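You operate a simulated robot arm through the tools that you are given. There is no shell and no other tool. Be economical: measure what you need, move in short steps, check, and stop when the job is done.

The job below is to be done with a simulated two-armed robot. You get a single attempt, and the scene is never put back.

Task
Stick the teal label on the parcel's glue patch and put the parcel in the black post tray.
Fine: the label lies in the black handle drawer; shut it after. Set down upright: brown parcel.
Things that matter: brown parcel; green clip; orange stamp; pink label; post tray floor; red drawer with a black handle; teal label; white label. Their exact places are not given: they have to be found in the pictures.

It is judged by the outcome, as a careful person would: the job done as asked, and still so three seconds after it is handed in. It fails if anything else is knocked over, pushed out of place, dropped, spilled or broken.

Robot
Two 7-joint arms with fingered hands on one trunk, on a base that drives. Base frame: it is fixed to the floor where the robot stands at the start and does not move with it; the origin is under the middle of the robot, x ahead of it, y to its left, z up. Units: m, rad, N and s.
The left shoulder is at the start at [0.07, 0.153, 0.947], the right one opposite. With the tool pointing down near the work surface each hand reaches from about 0.1 to 0.86 m from the robot's upright axis, wherever it stands, measured 20 degrees to its own side. Places, roughly: pink label [1, 1.25, 0.75]; post tray floor [0.6, 0.4, 0.8]; red drawer with a black handle [0.7, 0.2, 0.6]; white label [1, 1.25, 0.75]. Payload 3.9 kg a hand.
The tool frame of a hand sits at the grasp point between the pads (the TCP): z along the fingers, y along the line on which they close. The tips reach 0.03 m beyond it. Largest opening 0.104 m; the body of the gripper starts 0.035 m behind the TCP. The gripper is a hand of 4 fingers: y runs from the thumb to the fingers, the wrist lies at [-0.017, -0.104, -0.178] in the tool frame, and closing takes about 1.5 s.
Orientation is told as [roll, pitch, yaw] about the base's x, y, z axes, in that order, counted from this pose: with the fingers straight down and the wrist toward the robot, the tool's x, y and z point along [0, 1, 0], [1, 0, 0] and [0, 0, -1] of the base frame.

Tools
- The arms move only by the tool apply_moves. It takes "left_increments", "right_increments" or both (then of equal length, played together; a hand with none holds still); each is a list of rows, each an object (a shift or turn left out is 0, a gripper value left out holds the last) with "travel": the shift along the tool's x, y, z in m, a list of three; "rot": the turn, a rotation vector about the tool's x, y, z in rad, a list of three. In form: [{"travel": [dx, dy, dz], "rot": [rx, ry, rz]}, ...]. A call has 1 to 8 rows; each row is the pose to reach, as a shift and turn from the pose commanded when the call began, along the tool's axes at that moment. "left_jaw" and "right_jaw" are, for a hand that has rows, the gripper command, from -1 (shut) to 1 (fully open), values between in proportion, set as the call begins (left out, the last holds). Rows are played at 5 a second. More than 0.05 m and 0.15 rad between two rows, or a gripper value outside its range, and nothing of the call is played. A pose out of reach is approached as far as the arm can. The call stops where the force on the tool passes 60 N (or 10 N more than at its start, if that is more) or the arm is blocked; 0.2 s more then pass. The fingers move at their own pace (about 0.072 m/s each) and stop on an object; they squeeze with about 25 N. The grip force told is the motor's: it shows also when the fingers shut on nothing. Time passes only in rows, and 0.2 s behind the last, so rows that repeat a pose let the fingers close. The reply holds the time, the measured pose of the TCP, the force on the tool along the base axes, the opening and the grip force, in the units named above and with some noise, with the torque about the TCP (base axes, N m) and any sound that the robot's microphone picked up, and new pictures: "views" is both (left out), scene, wrist or none (wrist: the cameras of the hands that moved).
- Cameras (640 x 400 px; columns grow to the right, rows downward): "scene" is now at [0.1409, 0.019, 1.1881]; the picture's right is [0.21, -0.98, -0.00], its down [-0.45, -0.10, -0.89] and it looks along [0.87, 0.19, -0.46] (base axes); focal length 238 px, centre (320, 200). "left" rides on the left gripper at [-0.066, -0.09, -0.126] in its tool frame; the picture's right is [-0.78, -0.30, 0.56], its down [0.57, -0.70, 0.42] and it looks along [0.27, 0.65, 0.71] (tool axes); focal length 275 px, centre (320, 200). "right" rides on the right gripper at [0.066, -0.09, -0.126] in its tool frame; the picture's right is [-0.78, 0.30, -0.56], its down [-0.57, -0.70, 0.42] and it looks along [-0.27, 0.65, 0.71] (tool axes); focal length 275 px, centre (320, 200).
- lift_body(by): slides the trunk up (or, below 0, down) by that many m; the arms and the scene camera ride with it, the base frame stays. It gives what a move gives, with no picture.
- drive_base(legs): drives the robot by 1 to 6 legs, each [ahead, turn to the left] in m and rad, along the robot's own axes; the way and the turn of a leg run together, so that a leg with both is an arc; at most 1.5 m and 3.142 rad a leg. The arms and the cameras ride along, it lands a little off, and it stops where it bumps. It gives what a move gives, and a new picture of the scene camera.
- move_fingers(index, middle, ring, thumb_bend, thumb_turn, hand): sets how far each is bent, from 0 (flat) to 1 (curled in); at 0.3 the hand is open as for a grip, at 0.7 the pads meet at the TCP. One left out holds its place. A second passes; each finger stops where it meets its share of the squeeze, and holds until it gets a number again. A gripper value or a shape takes the hand back. It gives what a move gives, with no picture; readings hold the bend of each and the force on the fingers (four entries, about 0 where the hand has none), thumb and palm. thumb_turn goes from beside the hand (0) to across from the fingers (1), as for a grip.
- hand_shape(shape, hand): the hand has 4 fingers and takes this shape, open, in about a second: jaw (thumb against the fingers, like two jaws); tri (thumb and two fingers); tip (a fingertip pinch); poke (one finger out to press); point (the index stretched); flat (the hand flat); cup (the hand cupped); fist (a fist). The gripper value then closes the fingers along that shape, each until it touches; the sizes above hold for jaw. It gives what a move gives, with no picture.
- head_to(pan, tilt): turns the head with the scene camera to pan (to the left, within 1.501 rad either way) and tilt (down, from -0.506 to 1.204), counted from straight ahead of the robot. It gives what a move gives, and a new picture of the scene camera.
- pixel_to_xyz(camera, pixels): for up to 12 pixels [column, row] of the newest picture of that camera ("zoom" is the newest enlarged one), the place [x, y, z] in the base frame of the surface seen there, good to about 0.003 m. No time passes.
- enlarge(camera, box): a new picture of the part [left, top, right, bottom] of that camera's present view, enlarged. No time passes.
- close_job(): hands the job in; it is judged then, once.

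Work in short steps. Measure before you move; look again where a grasp or a placing could have gone wrong, and mend it. You have 80 turns and 260 pictures in all, those below and enlarged ones among them. Open the grippers and draw the arms clear of the work before you hand the job in, unless the task says otherwise; then end with one line.

The tools are called as a command line: name --argument value ..., lists and objects as JSON in quotes. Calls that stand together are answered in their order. apply_moves: Moves the arms, as the interface text tells. Its arguments: {"type":"object","properties":{"left_increments":{"type":"array","items":{"type":"object","properties":{"travel":{"type":"array","items":{"type":"number"}},"rot":{"type":"array","items":{"type":"number"}}}}},"left_jaw":{"type":"number"},"right_increments":{"type":"array","items":{"type":"object","properties":{"travel":{"type":"array","items":{"type":"number"}},"rot":{"type":"array","items":{"type":"number"}}}}},"right_jaw":{"type":"number"},"views":{"type":"string","enum":["both","scene","wrist","none"]}},"required":[]} The other tools are called the same way: lift_body (by) slides the trunk up or down; hand_shape (shape, hand) gives the hand a shape; move_fingers (index, middle, ring, thumb_bend, thumb_turn, hand) moves the fingers one by one; drive_base (legs) drives the base; head_to (pan, tilt) turns the head that bears the scene camera; pixel_to_xyz (camera, pixels) gives the place of the surface under pixels of a picture; enlarge (camera, box) takes an enlarged picture of a part of a camera's view; close_job () hands the job in.

At the start:

```text
time_s: 0.0
left_tool_pos: [0.5838, 0.1651, 1.0383]
left_orientation: [0.0, 0.0, -0.001]
left_ft_force: [0.8, 0.0, -0.4]
left_ft_torque: [0.01, 0.03, -0.01]
left_opening: 0.1039
left_finger_force: 0.1
left_shape: jaw
left_bend: [0.3, 0.3, 0.3, 0.3, 0.97]
left_finger forces: [0.1, 0.0, 0.1, 0.1, 0.0, 0.1]
right_tool_pos: [0.5517, -0.2525, 1.025]
right_orientation: [0.001, 0.001, -0.001]
right_ft_force: [-0.1, 0.9, 0.4]
right_ft_torque: [0.01, 0.01, -0.02]
right_opening: 0.1038
right_finger_force: 0.0
right_shape: jaw
right_bend: [0.3, 0.3, 0.3, 0.3, 0.97]
right_finger forces: [0.0, 0.0, 0.0, 0.0, 0.0, 0.0]
trunk travel left (down, up): [-0.4, 0.54]
robot x, y, heading: [-0.0002, -0.0009, -0.002]
head pan, tilt: [0.215, 0.478]
```

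scene: 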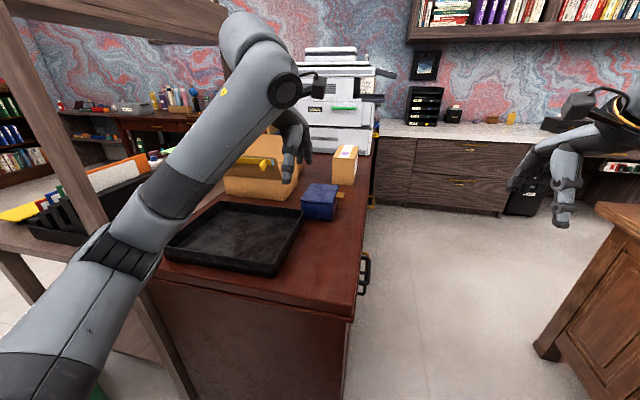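
right: 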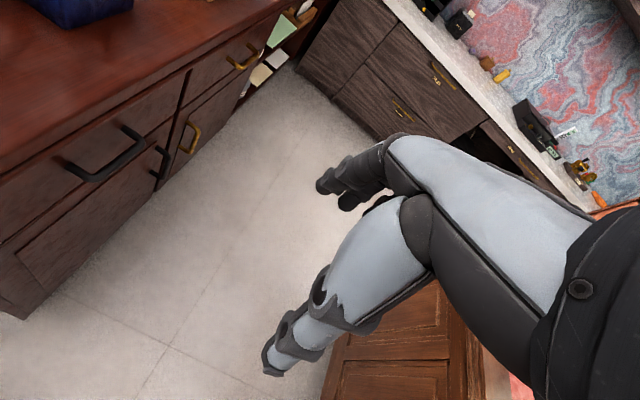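
left: 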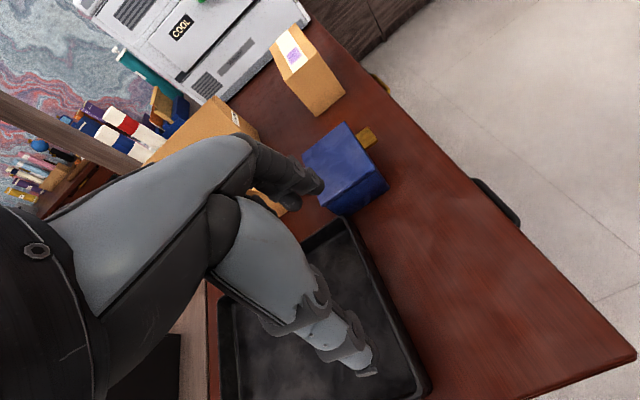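

The scene shows a desk with the black tray around (240,235), a parcel near (345,163), and a black handle at (365,272) on the desk's right-hand side. I'll enlarge and measure these.

enlarge --camera "scene" --box '[200, 120, 400, 300]'

enlarge --camera "right" --box '[0, 0, 330, 320]'

pixel_to_xyz --camera "scene" --pixels '[[168, 250], [276, 276], [303, 215], [232, 235], [344, 180], [355, 155], [320, 190], [350, 318], [365, 272], [367, 200], [345, 150], [260, 180]]'

pixel_to_xyz --camera "right" --pixels '[[68, 168], [100, 178], [142, 140], [122, 126], [180, 80], [10, 240], [20, 310], [160, 160], [188, 140], [240, 60], [168, 125], [240, 100]]'

```text
2.22 times, centred on (300, 210) of scene
```

zoom: 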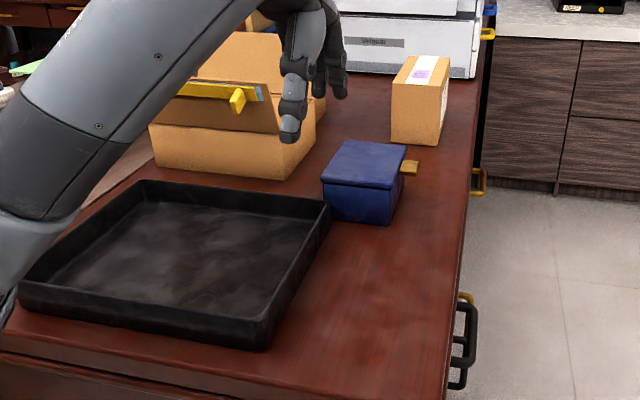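

```text
1.25 times, centred on (165, 160) of right
```

zoom: 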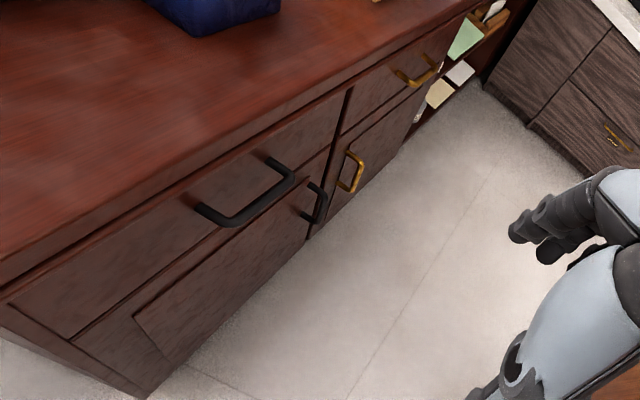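

```text
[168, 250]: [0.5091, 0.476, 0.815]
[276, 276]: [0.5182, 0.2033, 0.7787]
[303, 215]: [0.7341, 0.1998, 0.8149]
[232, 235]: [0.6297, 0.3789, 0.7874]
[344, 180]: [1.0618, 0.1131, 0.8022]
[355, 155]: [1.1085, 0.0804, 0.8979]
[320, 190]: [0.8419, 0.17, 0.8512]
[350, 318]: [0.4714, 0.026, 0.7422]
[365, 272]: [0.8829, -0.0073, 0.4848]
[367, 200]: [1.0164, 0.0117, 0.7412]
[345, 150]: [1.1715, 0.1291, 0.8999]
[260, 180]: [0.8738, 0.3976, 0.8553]
```

```text
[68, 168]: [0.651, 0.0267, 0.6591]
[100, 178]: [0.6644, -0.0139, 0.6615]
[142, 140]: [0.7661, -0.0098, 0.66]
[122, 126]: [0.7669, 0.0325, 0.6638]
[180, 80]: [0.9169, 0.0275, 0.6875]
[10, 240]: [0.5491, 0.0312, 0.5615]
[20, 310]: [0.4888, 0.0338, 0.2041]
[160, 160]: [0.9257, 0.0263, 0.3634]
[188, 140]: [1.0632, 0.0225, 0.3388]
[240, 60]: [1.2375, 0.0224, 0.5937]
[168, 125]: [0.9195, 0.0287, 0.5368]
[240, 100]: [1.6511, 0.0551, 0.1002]
```

Handle bar of the top drawer is at about (0.71,-0.012,0.66); there's a second, lower black handle on a door. I'll look closer at the boxes and desk.

enlarge --camera "scene" --box '[290, 125, 390, 225]'

enlarge --camera "left" --box '[120, 0, 420, 230]'

enlarge --camera "scene" --box '[0, 80, 160, 250]'

pixel_to_xyz --camera "left" --pixels '[[275, 48], [300, 30], [340, 90], [320, 112], [295, 52], [305, 158], [345, 125], [387, 185], [340, 212], [365, 135], [380, 140], [230, 130]]'

```text
4.00 times, centred on (340, 175) of scene
```

zoom: 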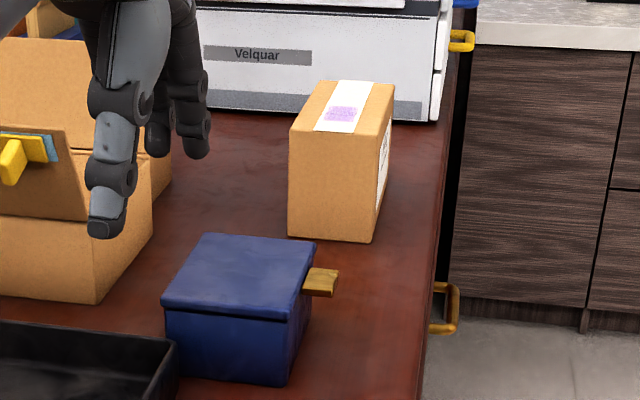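

```text
1.74 times, centred on (270, 115) of left
```

zoom: 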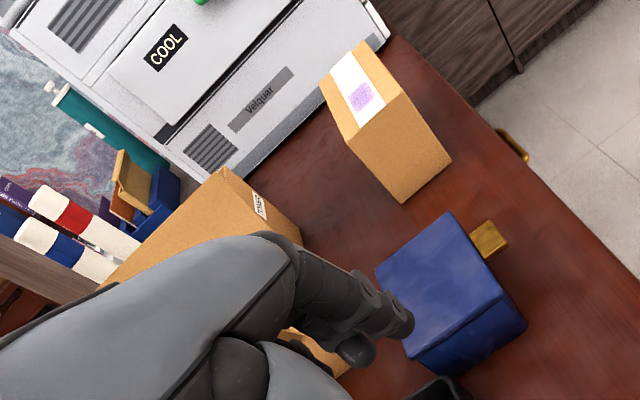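

```text
2.35 times, centred on (80, 165) of scene
```

zoom: 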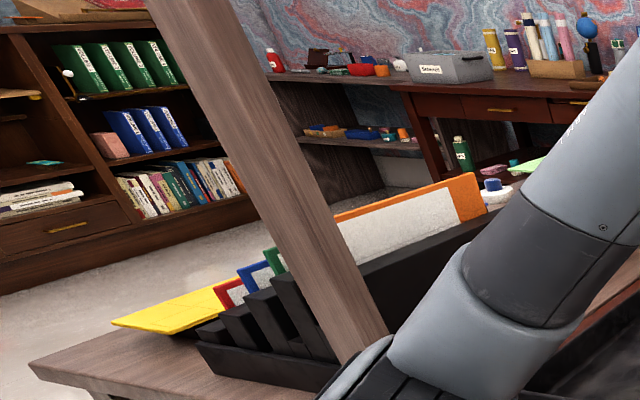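

```text
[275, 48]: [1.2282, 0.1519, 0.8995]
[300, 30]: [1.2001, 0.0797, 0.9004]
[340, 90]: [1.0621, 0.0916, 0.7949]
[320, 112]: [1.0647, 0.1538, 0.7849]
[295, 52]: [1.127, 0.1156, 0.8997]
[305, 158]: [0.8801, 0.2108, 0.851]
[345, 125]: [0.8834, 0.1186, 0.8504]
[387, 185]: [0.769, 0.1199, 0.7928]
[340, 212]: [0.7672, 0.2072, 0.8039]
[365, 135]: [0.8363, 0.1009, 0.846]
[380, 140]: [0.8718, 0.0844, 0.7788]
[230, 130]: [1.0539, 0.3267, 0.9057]
```

The parcel is at x 1.06–1.23, y 0.08–0.155, top z 0.90, with the lilac glue patch on top at about (1.127,0.116). I'll check the free floor on the right before driving.

head_to --pan -0.7 --tilt 0.7

```text
time_s: 1.2
left_tool_pos: [0.5824, 0.165, 1.0384]
left_orientation: [-0.002, 0.0, -0.001]
left_ft_force: [0.5, 0.2, 0.1]
left_ft_torque: [0.02, 0.0, 0.03]
left_opening: 0.1038
left_finger_force: 0.0
left_shape: jaw
left_bend: [0.3, 0.3, 0.3, 0.3, 0.97]
left_finger forces: [0.0, 0.1, 0.0, 0.1, 0.0, 0.0]
right_tool_pos: [0.5511, -0.2538, 1.0255]
right_orientation: [0.001, 0.0, 0.001]
right_ft_force: [0.2, -0.4, 0.4]
right_ft_torque: [-0.01, -0.01, 0.01]
right_opening: 0.1037
right_finger_force: 0.0
right_shape: jaw
right_bend: [0.3, 0.3, 0.3, 0.3, 0.97]
right_finger forces: [0.0, 0.1, 0.1, 0.0, 0.0, 0.1]
trunk travel left (down, up): [-0.4, 0.54]
robot x, y, heading: [0.001, -0.0008, -0.001]
head pan, tilt: [-0.7, 0.7]
```

scene: 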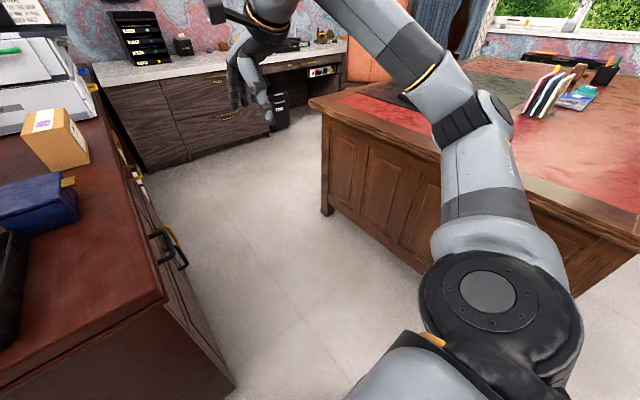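

pixel_to_xyz --camera "scene" --pixels '[[310, 100], [325, 215], [425, 270], [600, 240], [420, 100], [280, 300], [200, 160], [235, 385], [150, 175], [160, 235], [640, 280], [270, 125]]'

```text
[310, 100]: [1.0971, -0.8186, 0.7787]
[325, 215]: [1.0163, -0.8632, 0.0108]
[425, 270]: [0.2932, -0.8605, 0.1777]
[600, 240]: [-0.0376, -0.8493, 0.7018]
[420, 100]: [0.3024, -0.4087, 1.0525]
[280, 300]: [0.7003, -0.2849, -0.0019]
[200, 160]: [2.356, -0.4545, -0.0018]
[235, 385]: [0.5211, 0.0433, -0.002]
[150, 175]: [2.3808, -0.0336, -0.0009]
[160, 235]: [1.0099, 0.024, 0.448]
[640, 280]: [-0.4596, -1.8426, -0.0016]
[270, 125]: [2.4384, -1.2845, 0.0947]
```

The aisle between desks is about 0.85 m wide (y 0.03 to -0.85). I'll drive to about (0.27,-0.37), heading along +x, so the right hand can pull the drawer.

drive_base --legs '[[0, -0.95], [0.46, 0], [0, 0.95]]'

head_to --pan 0.5 --tilt 0.7

```text
time_s: 8.7
left_tool_pos: [0.858, -0.1721, 1.0387]
left_orientation: [0.001, 0.001, 0.032]
left_ft_force: [-0.6, -0.7, 0.1]
left_ft_torque: [0.02, 0.03, -0.01]
left_opening: 0.1036
left_finger_force: 0.1
left_shape: jaw
left_bend: [0.3, 0.3, 0.3, 0.3, 0.97]
left_finger forces: [0.1, 0.1, 0.0, 0.0, 0.0, 0.0]
right_tool_pos: [0.8391, -0.593, 1.0246]
right_orientation: [0.0, 0.0, 0.031]
right_ft_force: [-0.1, 0.2, 0.3]
right_ft_torque: [-0.01, -0.01, -0.01]
right_opening: 0.1037
right_finger_force: 0.0
right_shape: jaw
right_bend: [0.3, 0.3, 0.3, 0.3, 0.97]
right_finger forces: [0.0, 0.0, 0.0, 0.1, 0.0, 0.1]
trunk travel left (down, up): [-0.4, 0.54]
robot x, y, heading: [0.2789, -0.3538, 0.032]
head pan, tilt: [-0.7, 0.7]
```

scene: 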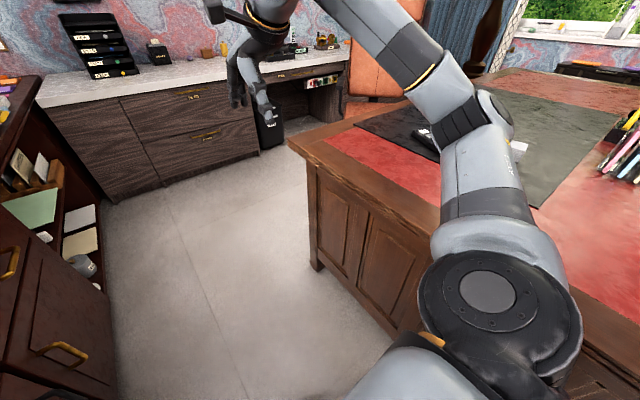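

```text
time_s: 10.1
left_tool_pos: [0.8575, -0.172, 1.0387]
left_orientation: [-0.001, -0.001, 0.031]
left_ft_force: [-0.5, 0.0, 0.4]
left_ft_torque: [0.03, 0.02, -0.03]
left_opening: 0.1035
left_finger_force: 0.1
left_shape: jaw
left_bend: [0.3, 0.3, 0.3, 0.3, 0.97]
left_finger forces: [0.0, 0.0, 0.0, 0.0, 0.0, 0.0]
right_tool_pos: [0.8381, -0.5921, 1.025]
right_orientation: [0.0, 0.001, 0.031]
right_ft_force: [0.1, -0.2, -0.7]
right_ft_torque: [0.02, 0.01, 0.02]
right_opening: 0.1039
right_finger_force: 0.0
right_shape: jaw
right_bend: [0.3, 0.3, 0.3, 0.3, 0.97]
right_finger forces: [0.0, 0.0, 0.1, 0.0, 0.0, 0.0]
trunk travel left (down, up): [-0.4, 0.54]
robot x, y, heading: [0.2823, -0.3606, 0.034]
head pan, tilt: [0.499, 0.7]
```

scene: 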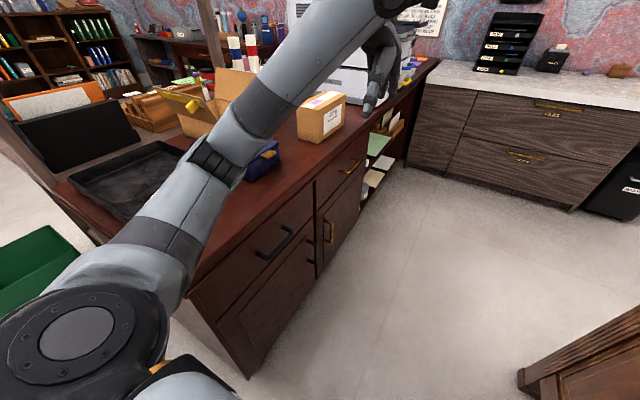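

The drawer handle bar is visible at (275,243) with free space before it. I'll start reorienting the right hand so its fingers point at the drawer (+y), and lower it.

apply_moves --right_increments '[{"travel": [0.025, -0.014, 0.031], "rot": [-0.086, 0.086, -0.086]}, {"travel": [0.05, -0.028, 0.062], "rot": [-0.172, 0.172, -0.172]}, {"travel": [0.075, -0.042, 0.094], "rot": [-0.258, 0.258, -0.258]}, {"travel": [0.1, -0.056, 0.125], "rot": [-0.344, 0.344, -0.344]}, {"travel": [0.125, -0.069, 0.156], "rot": [-0.43, 0.43, -0.43]}, {"travel": [0.15, -0.083, 0.187], "rot": [-0.516, 0.516, -0.516]}, {"travel": [0.175, -0.097, 0.219], "rot": [-0.602, 0.602, -0.602]}, {"travel": [0.2, -0.111, 0.25], "rot": [-0.688, 0.688, -0.688]}]' --views "scene"

apply_moves --right_increments '[{"rot": [-0.086, 0.086, -0.086]}, {"rot": [-0.172, 0.172, -0.172]}, {"rot": [-0.258, 0.258, -0.258]}, {"rot": [-0.344, 0.344, -0.344]}, {"rot": [-0.43, 0.43, -0.43]}, {"rot": [-0.521, 0.521, -0.521]}]' --views "both"

```text
time_s: 11.9
left_tool_pos: [0.8583, -0.1721, 1.0387]
left_orientation: [0.0, 0.001, 0.031]
left_ft_force: [-0.2, -0.4, 0.1]
left_ft_torque: [0.01, 0.04, -0.04]
left_opening: 0.1034
left_finger_force: 0.1
left_shape: jaw
left_bend: [0.3, 0.3, 0.3, 0.3, 0.97]
left_finger forces: [0.0, 0.0, 0.1, 0.0, 0.1, 0.0]
right_tool_pos: [0.7224, -0.395, 0.7741]
right_orientation: [0.516, -0.842, 0.544]
right_ft_force: [0.5, 0.9, -0.4]
right_ft_torque: [-0.01, 0.01, 0.02]
right_opening: 0.1039
right_finger_force: 0.0
right_shape: jaw
right_bend: [0.3, 0.3, 0.3, 0.3, 0.97]
right_finger forces: [0.1, 0.0, 0.0, 0.1, 0.1, 0.0]
trunk travel left (down, up): [-0.4, 0.54]
robot x, y, heading: [0.2831, -0.3573, 0.033]
head pan, tilt: [0.499, 0.7]
```

scene: 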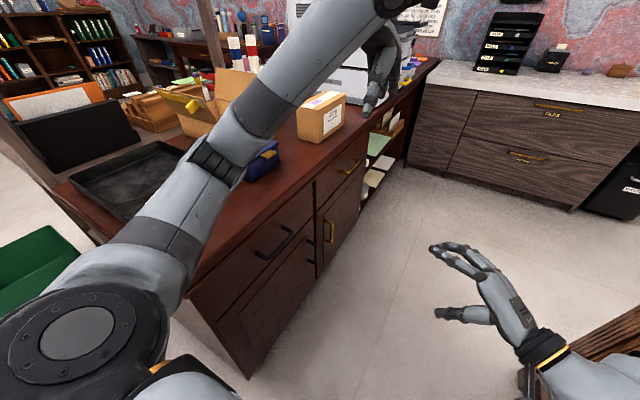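

```text
refused: row 6 steps farther than a row can; nothing moved
```

The hand is rotating as planned; I'll finish the rotation in finer rows.

apply_moves --right_increments '[{"rot": [-0.08, 0.08, -0.08]}, {"rot": [-0.16, 0.16, -0.16]}, {"rot": [-0.24, 0.24, -0.24]}, {"rot": [-0.32, 0.32, -0.32]}, {"rot": [-0.4, 0.4, -0.4]}, {"rot": [-0.48, 0.48, -0.48]}, {"rot": [-0.521, 0.521, -0.521]}]' --views "both"

```text
time_s: 13.7
left_tool_pos: [0.853, -0.1637, 1.0398]
left_orientation: [-0.011, -0.006, 0.028]
left_ft_force: [0.4, 0.1, 0.0]
left_ft_torque: [-0.02, 0.05, 0.03]
left_opening: 0.1038
left_finger_force: 0.0
left_shape: jaw
left_bend: [0.3, 0.3, 0.3, 0.3, 0.97]
left_finger forces: [0.1, 0.1, 0.0, 0.0, 0.0, 0.0]
right_tool_pos: [0.7332, -0.4307, 0.7742]
right_orientation: [-0.359, -1.443, 1.895]
right_ft_force: [0.1, -0.9, -1.2]
right_ft_torque: [0.03, -0.01, -0.02]
right_opening: 0.104
right_finger_force: 0.2
right_shape: jaw
right_bend: [0.3, 0.3, 0.3, 0.3, 0.97]
right_finger forces: [0.0, 0.0, 0.0, 0.0, 0.0, 0.0]
trunk travel left (down, up): [-0.4, 0.54]
robot x, y, heading: [0.2783, -0.3602, 0.002]
head pan, tilt: [0.499, 0.7]
stopped in row 7 (right hand): the arm was blocked; the commanded pose is now the measured one
```

scene: 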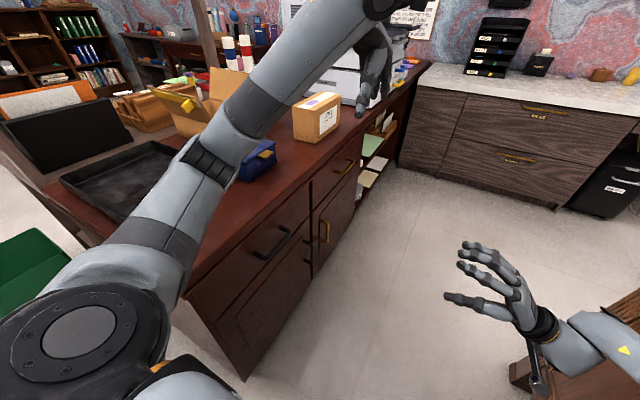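
right: 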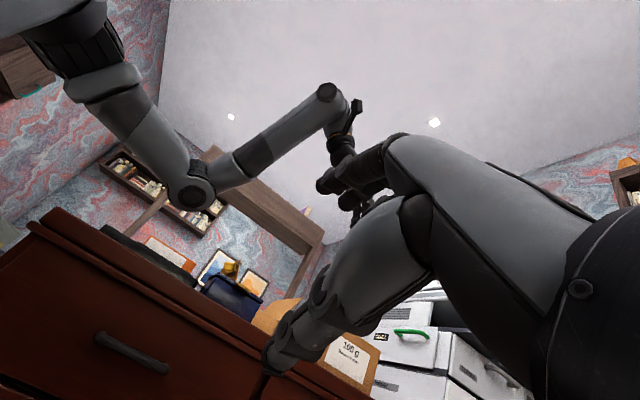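

The right forearm touched the other desk's edge, but the orientation is nearly right (fingers along +y, slightly down). I'll move forward to a pre-grasp ~9 cm in front of the handle with a narrower opening.

apply_moves --right_increments '[{"travel": [0.005, -0.004, 0.042]}, {"travel": [0.01, -0.01, 0.085]}, {"travel": [0.014, -0.02, 0.127]}, {"travel": [0.018, -0.03, 0.17]}, {"travel": [0.023, -0.04, 0.21]}, {"travel": [0.028, -0.05, 0.25]}, {"travel": [0.033, -0.06, 0.29]}, {"travel": [0.037, -0.067, 0.33]}]' --right_jaw 0.2 --views "both"

```text
time_s: 15.5
left_tool_pos: [0.8581, -0.1711, 1.0394]
left_orientation: [-0.002, 0.003, 0.034]
left_ft_force: [-0.8, 0.7, 0.8]
left_ft_torque: [0.01, -0.04, -0.02]
left_opening: 0.1037
left_finger_force: 0.1
left_shape: jaw
left_bend: [0.3, 0.3, 0.3, 0.3, 0.97]
left_finger forces: [0.0, 0.0, 0.0, 0.0, 0.0, 0.0]
right_tool_pos: [0.7076, -0.1043, 0.6734]
right_orientation: [-0.3, -1.478, 1.851]
right_ft_force: [-0.3, 0.0, 0.3]
right_ft_torque: [-0.01, 0.0, -0.04]
right_opening: 0.0625
right_finger_force: 0.0
right_shape: jaw
right_bend: [0.73, 0.4, 0.37, 0.63, 0.99]
right_finger forces: [0.0, 0.0, 0.0, 0.1, 0.1, 0.0]
trunk travel left (down, up): [-0.4, 0.54]
robot x, y, heading: [0.2786, -0.3536, 0.017]
head pan, tilt: [0.499, 0.7]
```

scene: 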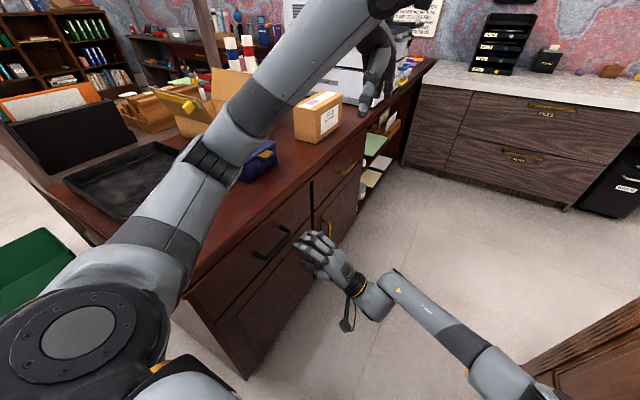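
right: 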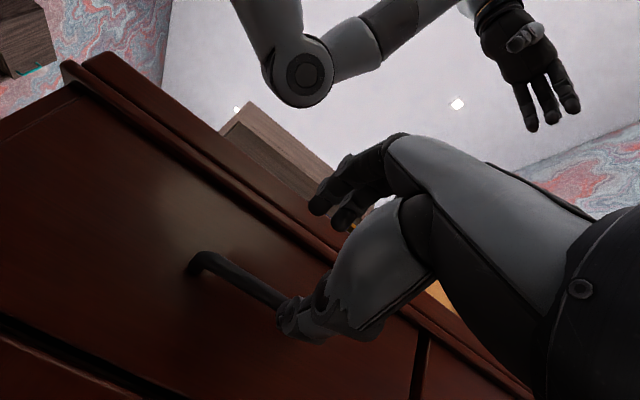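

The hand faces the handle. I'll measure the bar from this view and the scene.

pixel_to_xyz --camera "right" --pixels '[[205, 262], [240, 280], [270, 297], [200, 240], [290, 320], [195, 272], [350, 235], [345, 210]]'

enlarge --camera "scene" --box '[230, 200, 390, 300]'

pixel_to_xyz --camera "scene" --pixels '[[256, 256], [265, 259], [275, 248], [288, 234], [285, 226], [310, 240], [308, 260]]'

```text
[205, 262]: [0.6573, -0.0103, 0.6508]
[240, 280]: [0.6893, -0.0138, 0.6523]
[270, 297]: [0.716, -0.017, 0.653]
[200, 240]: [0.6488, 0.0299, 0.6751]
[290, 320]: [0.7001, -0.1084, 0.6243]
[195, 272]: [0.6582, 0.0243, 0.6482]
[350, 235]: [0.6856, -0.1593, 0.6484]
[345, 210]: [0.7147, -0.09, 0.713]
```

```text
4.00 times, centred on (310, 250) of scene
```

zoom: 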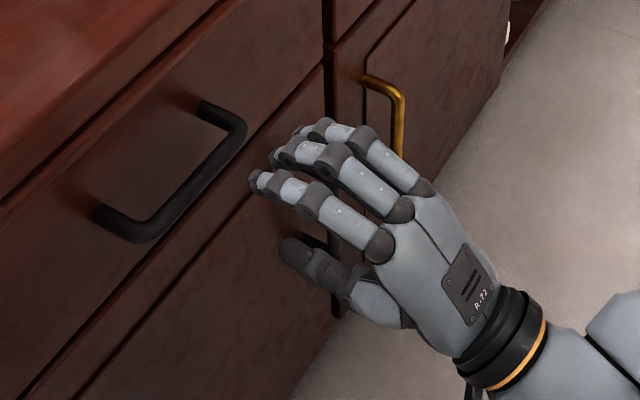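

```text
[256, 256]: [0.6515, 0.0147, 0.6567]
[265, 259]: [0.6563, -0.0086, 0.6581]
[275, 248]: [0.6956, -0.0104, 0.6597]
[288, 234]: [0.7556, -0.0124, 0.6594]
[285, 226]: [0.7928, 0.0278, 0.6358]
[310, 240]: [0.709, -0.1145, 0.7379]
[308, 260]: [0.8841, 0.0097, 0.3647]
```

Bar spans x 0.652–0.765 at y -0.012, z 0.657. I'll advance 9 cm and then close.

apply_moves --right_increments '[{"travel": [0, -0.003, 0.03]}, {"travel": [0, -0.006, 0.06]}, {"travel": [0, -0.008, 0.08]}, {"travel": [0, -0.008, 0.091]}]' --views "none"

apply_moves --right_increments '[{}, {}, {}, {}, {}, {}, {}, {}]' --right_jaw -1 --views "both"

```text
time_s: 16.7
left_tool_pos: [0.8605, -0.1716, 1.0374]
left_orientation: [0.0, 0.003, 0.034]
left_ft_force: [-0.7, 0.6, 0.5]
left_ft_torque: [-0.04, 0.0, 0.0]
left_opening: 0.1038
left_finger_force: 0.1
left_shape: jaw
left_bend: [0.3, 0.3, 0.3, 0.3, 0.97]
left_finger forces: [0.0, 0.0, 0.1, 0.1, 0.1, 0.0]
right_tool_pos: [0.7293, -0.0492, 0.6451]
right_orientation: [-0.325, -1.44, 1.839]
right_ft_force: [-0.5, 0.2, 0.4]
right_ft_torque: [-0.03, -0.02, 0.03]
right_opening: 0.0624
right_finger_force: 0.0
right_shape: jaw
right_bend: [0.73, 0.41, 0.37, 0.63, 0.99]
right_finger forces: [0.0, 0.1, 0.0, 0.0, 0.0, 0.0]
right hand out of reach, approached as far as the arm can: row 3, 4
trunk travel left (down, up): [-0.4, 0.54]
robot x, y, heading: [0.2839, -0.3589, 0.023]
head pan, tilt: [0.499, 0.7]
stopped in row 4 (right hand): the arm was blocked; the commanded pose is now the measured one
```

```text
time_s: 18.5
left_tool_pos: [0.8598, -0.1737, 1.0385]
left_orientation: [-0.001, 0.001, 0.031]
left_ft_force: [-0.5, 0.0, -0.2]
left_ft_torque: [0.0, 0.0, -0.02]
left_opening: 0.1038
left_finger_force: 0.0
left_shape: jaw
left_bend: [0.3, 0.3, 0.3, 0.3, 0.97]
left_finger forces: [0.0, 0.0, 0.0, 0.0, 0.0, 0.0]
right_tool_pos: [0.7285, -0.0476, 0.6456]
right_orientation: [-0.318, -1.442, 1.834]
right_ft_force: [0.6, -3.2, 4.6]
right_ft_torque: [0.23, 0.08, 0.0]
right_opening: 0.0013
right_finger_force: 25.0
right_shape: jaw
right_bend: [0.73, 0.62, 0.66, 0.54, 1.0]
right_finger forces: [0.0, 0.0, 0.1, 0.0, 0.0, 0.1]
trunk travel left (down, up): [-0.4, 0.54]
robot x, y, heading: [0.2805, -0.3581, 0.016]
head pan, tilt: [0.499, 0.7]
```

scene: 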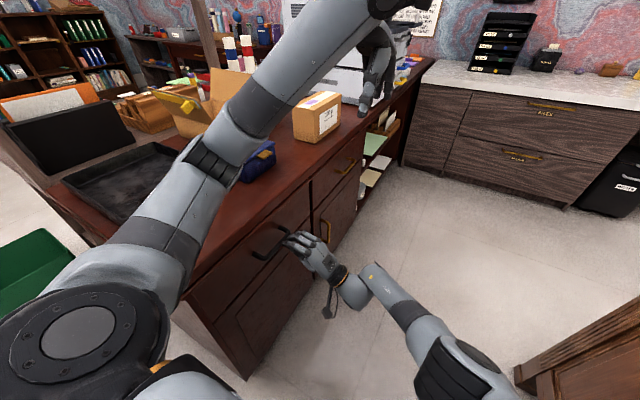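
right: 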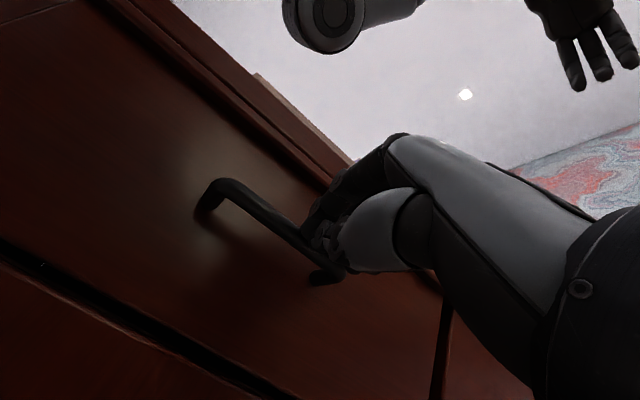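

The hand came up ~3.5 cm short (arm limit) and closed in front of the bar. I'll open, back away, and turn the base left to give the wrist more range.

apply_moves --right_increments '[{"travel": [0, 0, 0]}, {"travel": [0, 0, -0.04]}, {"travel": [0, 0, -0.08]}, {"travel": [0, 0, -0.12]}, {"travel": [0, 0, -0.16]}, {"travel": [0, 0, -0.2]}, {"travel": [0, 0, -0.24]}]' --right_jaw 0.2 --views "none"

drive_base --legs '[[0, 0.4]]'

```text
time_s: 20.1
left_tool_pos: [0.8608, -0.1725, 1.0374]
left_orientation: [-0.001, 0.002, 0.031]
left_ft_force: [0.0, -0.4, 0.6]
left_ft_torque: [0.02, 0.0, 0.01]
left_opening: 0.1039
left_finger_force: 0.2
left_shape: jaw
left_bend: [0.3, 0.3, 0.3, 0.3, 0.97]
left_finger forces: [0.0, 0.0, 0.0, 0.1, 0.1, 0.0]
right_tool_pos: [0.7116, -0.2815, 0.6755]
right_orientation: [-0.318, -1.445, 1.836]
right_ft_force: [-0.5, 0.1, 0.2]
right_ft_torque: [-0.03, 0.0, -0.03]
right_opening: 0.062
right_finger_force: 0.0
right_shape: jaw
right_bend: [0.73, 0.41, 0.37, 0.63, 0.99]
right_finger forces: [0.1, 0.0, 0.0, 0.0, 0.0, 0.0]
trunk travel left (down, up): [-0.4, 0.54]
robot x, y, heading: [0.2792, -0.3602, 0.015]
head pan, tilt: [0.499, 0.7]
```

```text
time_s: 21.6
left_tool_pos: [0.7455, 0.0378, 1.0377]
left_orientation: [0.0, 0.003, 0.429]
left_ft_force: [-0.6, 0.1, 0.5]
left_ft_torque: [-0.01, -0.01, -0.01]
left_opening: 0.1038
left_finger_force: 0.0
left_shape: jaw
left_bend: [0.3, 0.3, 0.3, 0.3, 0.97]
left_finger forces: [0.1, 0.0, 0.0, 0.0, 0.0, 0.0]
right_tool_pos: [0.6506, -0.1207, 0.6746]
right_orientation: [-0.308, -1.444, 2.225]
right_ft_force: [0.0, 0.4, 0.0]
right_ft_torque: [0.02, 0.0, 0.0]
right_opening: 0.0623
right_finger_force: 0.1
right_shape: jaw
right_bend: [0.73, 0.41, 0.37, 0.63, 0.99]
right_finger forces: [0.0, 0.0, 0.0, 0.0, 0.0, 0.1]
trunk travel left (down, up): [-0.4, 0.54]
robot x, y, heading: [0.2841, -0.3549, 0.416]
head pan, tilt: [0.499, 0.7]
```

scene: 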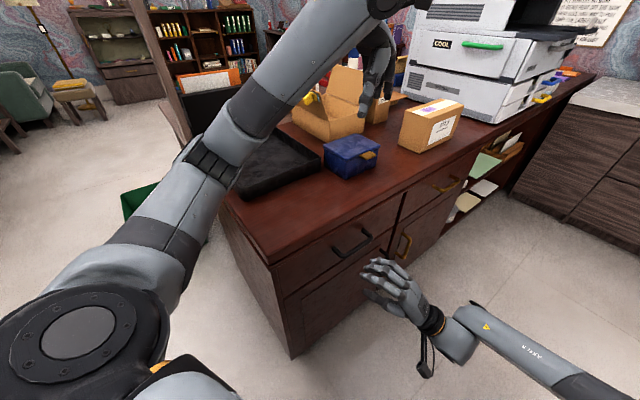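

I'll square the hand to the drawer again (turn −0.38 about the vertical) and move to the pre-grasp at x≈0.708.

apply_moves --right_increments '[{"travel": [-0.02, -0.002, 0.0], "rot": [0, -0.12, 0]}, {"travel": [-0.045, -0.005, 0.005], "rot": [0, -0.25, 0]}, {"travel": [-0.067, -0.007, 0.015], "rot": [0, -0.38, 0]}]' --views "both"

```text
time_s: 22.4
left_tool_pos: [0.7451, 0.0377, 1.0388]
left_orientation: [0.0, 0.004, 0.428]
left_ft_force: [0.8, 0.1, -0.6]
left_ft_torque: [0.03, 0.03, 0.01]
left_opening: 0.104
left_finger_force: 0.0
left_shape: jaw
left_bend: [0.3, 0.3, 0.3, 0.3, 0.97]
left_finger forces: [0.1, 0.1, 0.0, 0.0, 0.0, 0.1]
right_tool_pos: [0.7106, -0.0818, 0.6671]
right_orientation: [-0.689, -1.444, 2.222]
right_ft_force: [-0.6, 0.0, 0.2]
right_ft_torque: [0.02, -0.02, -0.02]
right_opening: 0.0619
right_finger_force: 0.0
right_shape: jaw
right_bend: [0.73, 0.41, 0.37, 0.63, 0.99]
right_finger forces: [0.1, 0.0, 0.0, 0.0, 0.0, 0.0]
trunk travel left (down, up): [-0.4, 0.54]
robot x, y, heading: [0.2804, -0.3568, 0.409]
head pan, tilt: [0.499, 0.7]
```

scene: 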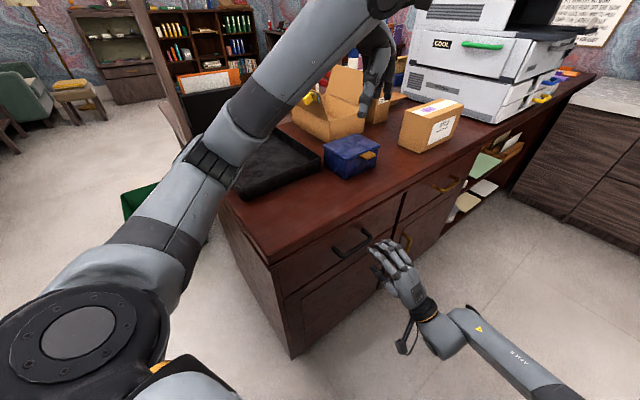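
right: 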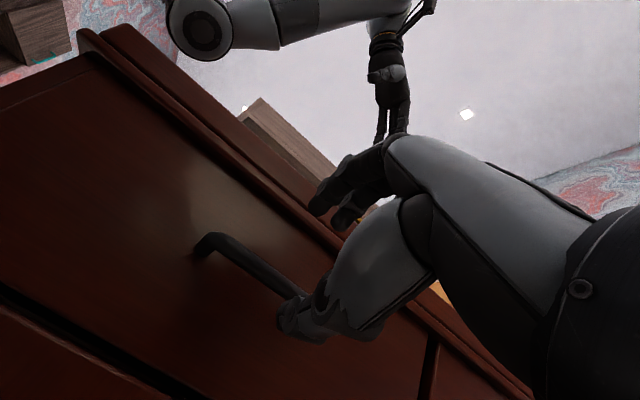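

Aligned; now advance 7 cm to the bar.

apply_moves --right_increments '[{"travel": [0, 0, 0.03]}, {"travel": [0, 0, 0.055]}, {"travel": [0, 0, 0.071]}]' --views "wrist"

```text
time_s: 23.2
left_tool_pos: [0.7456, 0.0367, 1.0369]
left_orientation: [0.001, 0.003, 0.426]
left_ft_force: [-0.4, 0.3, 0.2]
left_ft_torque: [0.0, 0.0, 0.04]
left_opening: 0.1041
left_finger_force: 0.1
left_shape: jaw
left_bend: [0.3, 0.3, 0.3, 0.3, 0.97]
left_finger forces: [0.0, 0.1, 0.0, 0.0, 0.1, 0.0]
right_tool_pos: [0.7133, -0.0141, 0.6618]
right_orientation: [-0.688, -1.444, 2.224]
right_ft_force: [1.3, 0.5, 0.6]
right_ft_torque: [-0.01, 0.0, 0.02]
right_opening: 0.0618
right_finger_force: 0.0
right_shape: jaw
right_bend: [0.73, 0.41, 0.37, 0.63, 0.99]
right_finger forces: [0.1, 0.0, 0.0, 0.0, 0.1, 0.0]
trunk travel left (down, up): [-0.4, 0.54]
robot x, y, heading: [0.2806, -0.3574, 0.413]
head pan, tilt: [0.499, 0.7]
```

right: 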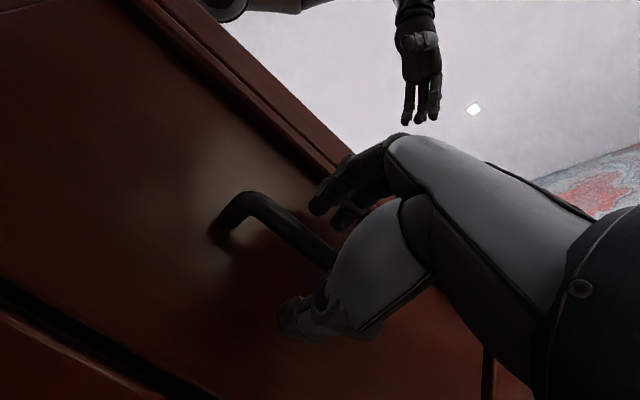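

The bar is between thumb and fingers; closing.

apply_moves --right_increments '[{}, {}, {}, {}, {}, {}, {}]' --right_jaw -1 --views "wrist"

```text
time_s: 24.9
left_tool_pos: [0.746, 0.0385, 1.0374]
left_orientation: [-0.004, 0.004, 0.427]
left_ft_force: [0.6, -0.6, 1.3]
left_ft_torque: [-0.03, 0.01, -0.05]
left_opening: 0.1039
left_finger_force: 0.1
left_shape: jaw
left_bend: [0.3, 0.3, 0.3, 0.3, 0.97]
left_finger forces: [0.0, 0.0, 0.0, 0.0, 0.1, 0.0]
right_tool_pos: [0.7125, -0.0141, 0.66]
right_orientation: [-0.674, -1.445, 2.207]
right_ft_force: [0.2, 3.9, -8.4]
right_ft_torque: [-0.02, 0.07, 0.01]
right_opening: 0.0036
right_finger_force: 24.9
right_shape: jaw
right_bend: [0.7, 0.7, 0.7, 0.76, 1.0]
right_finger forces: [6.4, 0.0, 0.1, 0.0, 22.2, 0.1]
trunk travel left (down, up): [-0.4, 0.54]
robot x, y, heading: [0.279, -0.3592, 0.412]
head pan, tilt: [0.499, 0.7]
```

right: 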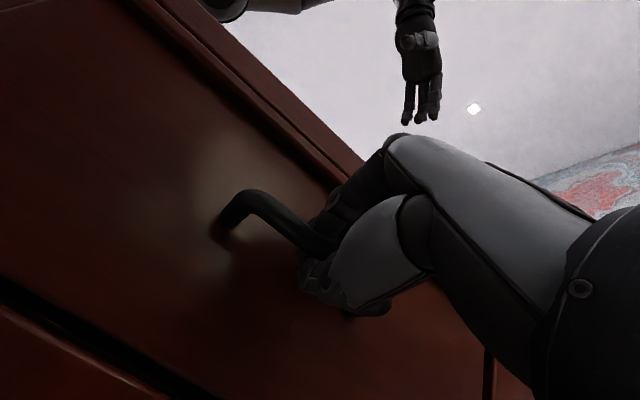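

Fingers have hooked around the bar (thumb 22 N). Pull gently, straight back along −y.

apply_moves --right_increments '[{"travel": [0, 0, -0.02]}, {"travel": [0, 0, -0.04]}, {"travel": [0, 0, -0.06]}, {"travel": [0, 0, -0.08]}]' --views "both"

```text
time_s: 25.9
left_tool_pos: [0.7482, 0.0371, 1.0354]
left_orientation: [0.0, 0.005, 0.425]
left_ft_force: [1.3, 0.6, -0.5]
left_ft_torque: [0.02, 0.01, 0.01]
left_opening: 0.1038
left_finger_force: 0.1
left_shape: jaw
left_bend: [0.3, 0.3, 0.3, 0.3, 0.97]
left_finger forces: [0.1, 0.0, 0.0, 0.0, 0.0, 0.0]
right_tool_pos: [0.7103, -0.0934, 0.6667]
right_orientation: [-0.625, -1.441, 2.158]
right_ft_force: [5.2, -2.3, -28.0]
right_ft_torque: [-0.19, 0.01, -0.06]
right_opening: 0.0066
right_finger_force: 25.1
right_shape: jaw
right_bend: [0.7, 0.7, 0.7, 0.75, 1.0]
right_finger forces: [0.6, 0.0, 0.0, 0.0, 29.5, 0.0]
trunk travel left (down, up): [-0.4, 0.54]
robot x, y, heading: [0.279, -0.3574, 0.41]
head pan, tilt: [0.499, 0.7]
```

scene: 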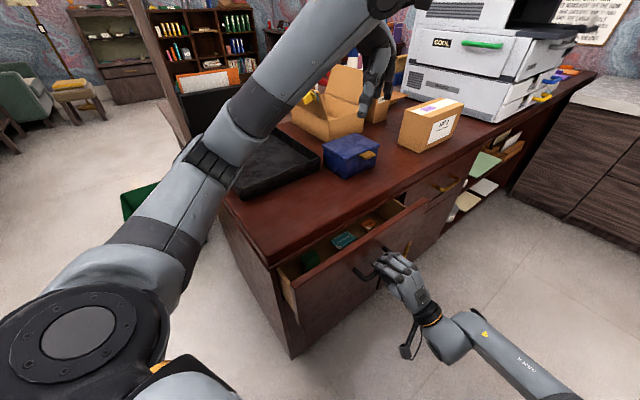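
right: 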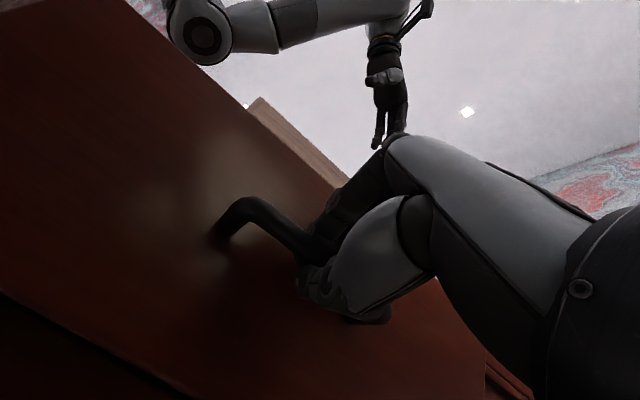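

The drawer opens; teal item visible inside at (343,240). I'll pull 0.12 m more, with a small downward correction.

apply_moves --right_increments '[{"travel": [0, -0.006, -0.02]}, {"travel": [0, -0.01, -0.04]}, {"travel": [0, -0.013, -0.06]}, {"travel": [0, -0.016, -0.08]}, {"travel": [0, -0.019, -0.1]}, {"travel": [0, -0.022, -0.12]}]' --views "scene"

enlarge --camera "scene" --box '[250, 190, 450, 330]'

```text
time_s: 27.2
left_tool_pos: [0.7447, 0.0355, 1.0381]
left_orientation: [0.001, 0.002, 0.428]
left_ft_force: [0.3, -1.0, -0.4]
left_ft_torque: [0.02, 0.0, 0.01]
left_opening: 0.104
left_finger_force: 0.1
left_shape: jaw
left_bend: [0.3, 0.3, 0.3, 0.3, 0.97]
left_finger forces: [0.0, 0.0, 0.0, 0.1, 0.0, 0.1]
right_tool_pos: [0.7023, -0.2167, 0.6604]
right_orientation: [-0.703, -1.448, 2.241]
right_ft_force: [1.9, -2.0, -2.3]
right_ft_torque: [0.03, 0.04, 0.0]
right_opening: 0.0036
right_finger_force: 24.9
right_shape: jaw
right_bend: [0.7, 0.7, 0.7, 0.76, 1.0]
right_finger forces: [0.7, 0.0, 0.1, 0.0, 3.6, 0.0]
trunk travel left (down, up): [-0.4, 0.54]
robot x, y, heading: [0.2795, -0.3558, 0.413]
head pan, tilt: [0.499, 0.7]
```

scene: 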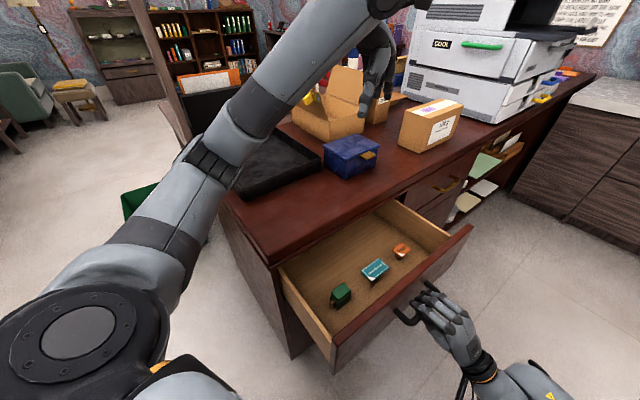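

```text
2.86 times, centred on (350, 260) of scene
```

zoom: 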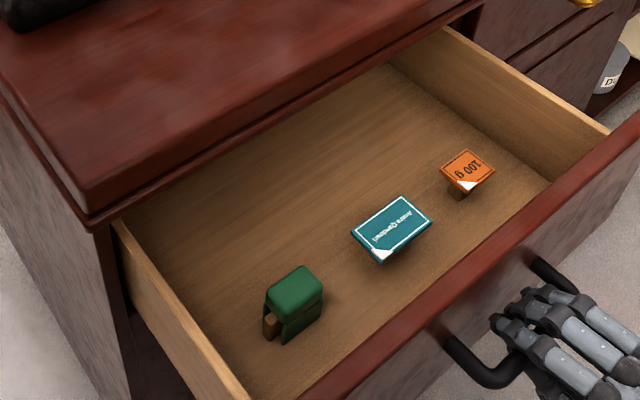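

The drawer is open with green clip, teal label and orange stamp inside. I'll measure the label.

pixel_to_xyz --camera "zoom" --pixels '[[352, 233], [404, 197], [432, 222], [380, 262], [392, 229], [378, 275], [430, 245], [295, 280], [300, 340], [467, 168], [460, 194], [540, 170]]'

pixel_to_xyz --camera "zoom" --pixels '[[180, 320], [480, 260], [400, 345], [520, 330], [630, 120], [250, 395], [330, 390], [395, 270], [300, 180], [115, 225], [270, 330], [350, 300]]'

```text
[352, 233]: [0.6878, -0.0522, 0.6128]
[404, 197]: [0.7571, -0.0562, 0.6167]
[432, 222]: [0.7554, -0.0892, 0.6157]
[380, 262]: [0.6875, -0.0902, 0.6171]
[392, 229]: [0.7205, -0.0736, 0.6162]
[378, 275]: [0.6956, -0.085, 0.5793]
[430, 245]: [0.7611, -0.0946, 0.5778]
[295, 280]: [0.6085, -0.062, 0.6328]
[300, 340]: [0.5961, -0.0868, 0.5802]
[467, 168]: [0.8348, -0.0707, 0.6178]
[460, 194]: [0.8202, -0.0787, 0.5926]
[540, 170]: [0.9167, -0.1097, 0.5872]
```

```text
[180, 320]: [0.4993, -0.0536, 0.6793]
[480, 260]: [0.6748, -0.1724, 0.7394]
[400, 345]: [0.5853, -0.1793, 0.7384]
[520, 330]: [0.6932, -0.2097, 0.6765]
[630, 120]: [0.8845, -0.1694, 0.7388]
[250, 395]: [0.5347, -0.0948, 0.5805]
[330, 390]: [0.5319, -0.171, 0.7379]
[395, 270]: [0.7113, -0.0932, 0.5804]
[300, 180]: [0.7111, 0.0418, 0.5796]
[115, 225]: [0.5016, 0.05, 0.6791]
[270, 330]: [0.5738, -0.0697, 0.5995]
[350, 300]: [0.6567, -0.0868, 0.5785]
```

I'll look very closely at the label's underside.

enlarge --camera "scene" --box '[355, 235, 420, 290]'

enlarge --camera "scene" --box '[395, 90, 470, 160]'

pixel_to_xyz --camera "scene" --pixels '[[440, 105], [437, 108], [452, 102], [430, 100], [420, 112], [445, 100]]'

```text
7.27 times, centred on (388, 262) of scene
```

zoom: 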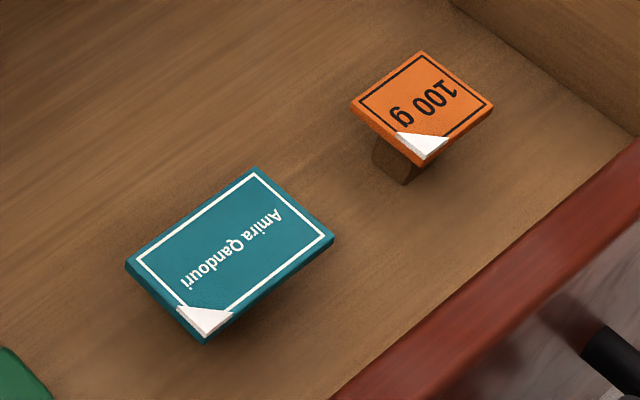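

```text
5.71 times, centred on (432, 125) of scene
```

zoom: 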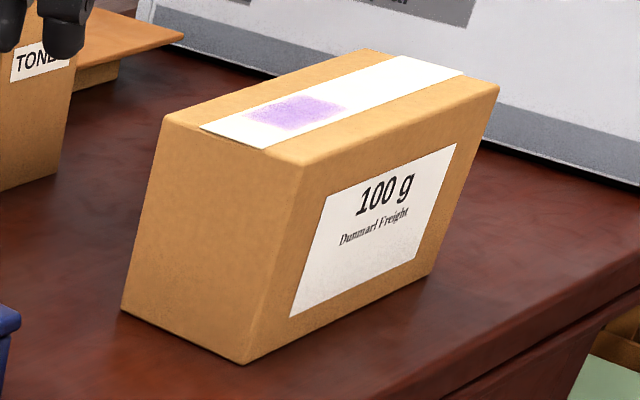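

```text
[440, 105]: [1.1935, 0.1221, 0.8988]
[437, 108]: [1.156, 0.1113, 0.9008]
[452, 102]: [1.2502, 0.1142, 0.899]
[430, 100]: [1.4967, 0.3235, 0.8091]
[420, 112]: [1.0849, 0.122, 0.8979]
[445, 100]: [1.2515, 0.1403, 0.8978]
```

The label is a thin plate (0.07 × 0.036 m, top z 0.616) on a small stand; it can be gripped across y from above with the right hand. First release the handle, back off and raise the right hand.

apply_moves --right_increments '[{}, {}, {}, {"travel": [0, 0, -0.03]}, {"travel": [0, 0, -0.06]}, {"travel": [0, 0, -0.09]}]' --right_jaw 0.3 --views "scene"

```text
time_s: 28.6
left_tool_pos: [0.7456, 0.0361, 1.0378]
left_orientation: [-0.001, 0.003, 0.426]
left_ft_force: [0.3, -0.2, 1.1]
left_ft_torque: [-0.01, 0.0, -0.03]
left_opening: 0.1037
left_finger_force: 0.1
left_shape: jaw
left_bend: [0.3, 0.3, 0.3, 0.3, 0.97]
left_finger forces: [0.1, 0.0, 0.0, 0.1, 0.1, 0.0]
right_tool_pos: [0.7015, -0.3041, 0.6685]
right_orientation: [-0.695, -1.445, 2.23]
right_ft_force: [0.7, 1.0, 0.6]
right_ft_torque: [-0.02, -0.02, -0.03]
right_opening: 0.0675
right_finger_force: 0.0
right_shape: jaw
right_bend: [0.73, 0.39, 0.35, 0.6, 0.99]
right_finger forces: [0.0, 0.0, 0.0, 0.0, 0.1, 0.0]
trunk travel left (down, up): [-0.4, 0.54]
robot x, y, heading: [0.2798, -0.3581, 0.414]
head pan, tilt: [0.499, 0.7]
```

scene: 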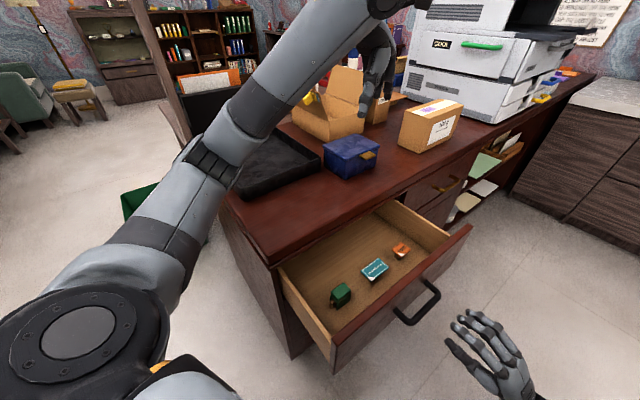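

Now raise the right hand while tipping the fingers downward; at the same time move the left hand away to the left.

apply_moves --right_increments '[{"travel": [0, 0.035, 0], "rot": [0.148, 0, 0]}, {"travel": [0, 0.07, 0], "rot": [0.296, 0, 0]}, {"travel": [0, 0.105, 0.0], "rot": [0.444, 0, 0]}, {"travel": [0, 0.14, 0.0], "rot": [0.592, 0, 0]}, {"travel": [0, 0.175, 0.0], "rot": [0.74, 0, 0]}, {"travel": [0, 0.21, 0.02], "rot": [0.888, 0, 0]}, {"travel": [0, 0.245, 0.04], "rot": [1.036, 0, 0]}, {"travel": [0, 0.25, 0.06], "rot": [1.184, 0, 0]}]' --left_increments '[{"travel": [0.028, 0, -0.01]}, {"travel": [0.056, 0, -0.02]}, {"travel": [0.084, 0, -0.03]}, {"travel": [0.112, 0, -0.04]}, {"travel": [0.14, 0, -0.05]}, {"travel": [0.168, 0, -0.06]}, {"travel": [0.196, 0, -0.07]}, {"travel": [0.224, 0, -0.08]}]' --views "both"

```text
time_s: 30.4
left_tool_pos: [0.6527, 0.2404, 1.1168]
left_orientation: [0.002, 0.004, 0.425]
left_ft_force: [0.6, 0.2, 0.6]
left_ft_torque: [0.05, 0.02, 0.03]
left_opening: 0.1039
left_finger_force: 0.1
left_shape: jaw
left_bend: [0.3, 0.3, 0.3, 0.3, 0.97]
left_finger forces: [0.0, 0.0, 0.0, 0.0, 0.0, 0.0]
right_tool_pos: [0.685, -0.2285, 0.9092]
right_orientation: [-0.082, -0.345, 1.567]
right_ft_force: [0.3, 0.1, 0.4]
right_ft_torque: [0.0, 0.02, -0.01]
right_opening: 0.0679
right_finger_force: 0.1
right_shape: jaw
right_bend: [0.73, 0.39, 0.35, 0.6, 0.99]
right_finger forces: [0.0, 0.0, 0.0, 0.0, 0.1, 0.0]
right hand out of reach, approached as far as the arm can: row 8
trunk travel left (down, up): [-0.4, 0.54]
robot x, y, heading: [0.2784, -0.3566, 0.414]
head pan, tilt: [0.499, 0.7]
```

scene: 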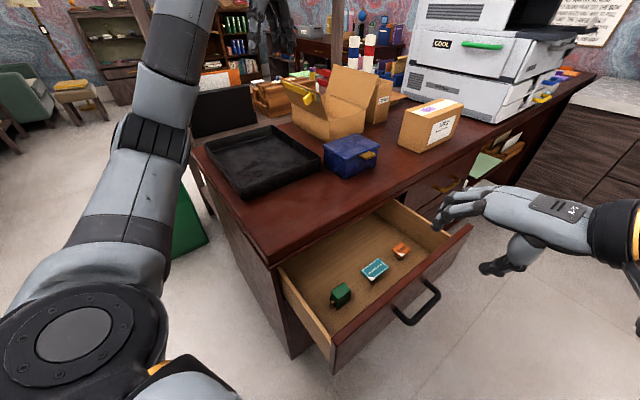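
right: 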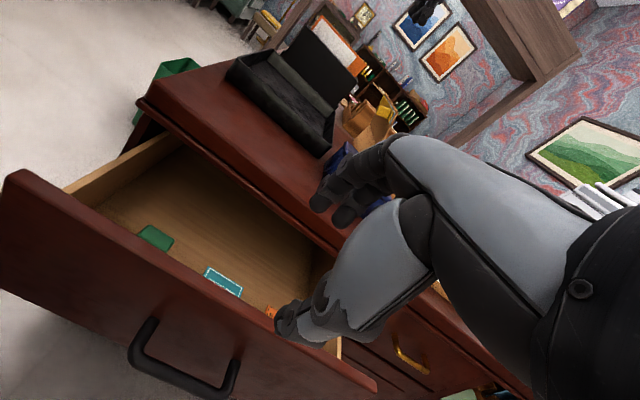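
left: 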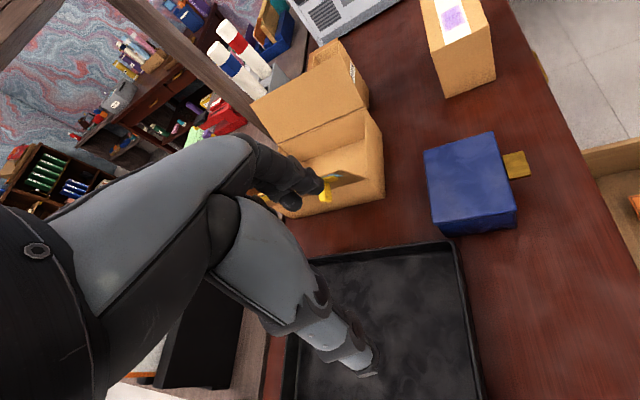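

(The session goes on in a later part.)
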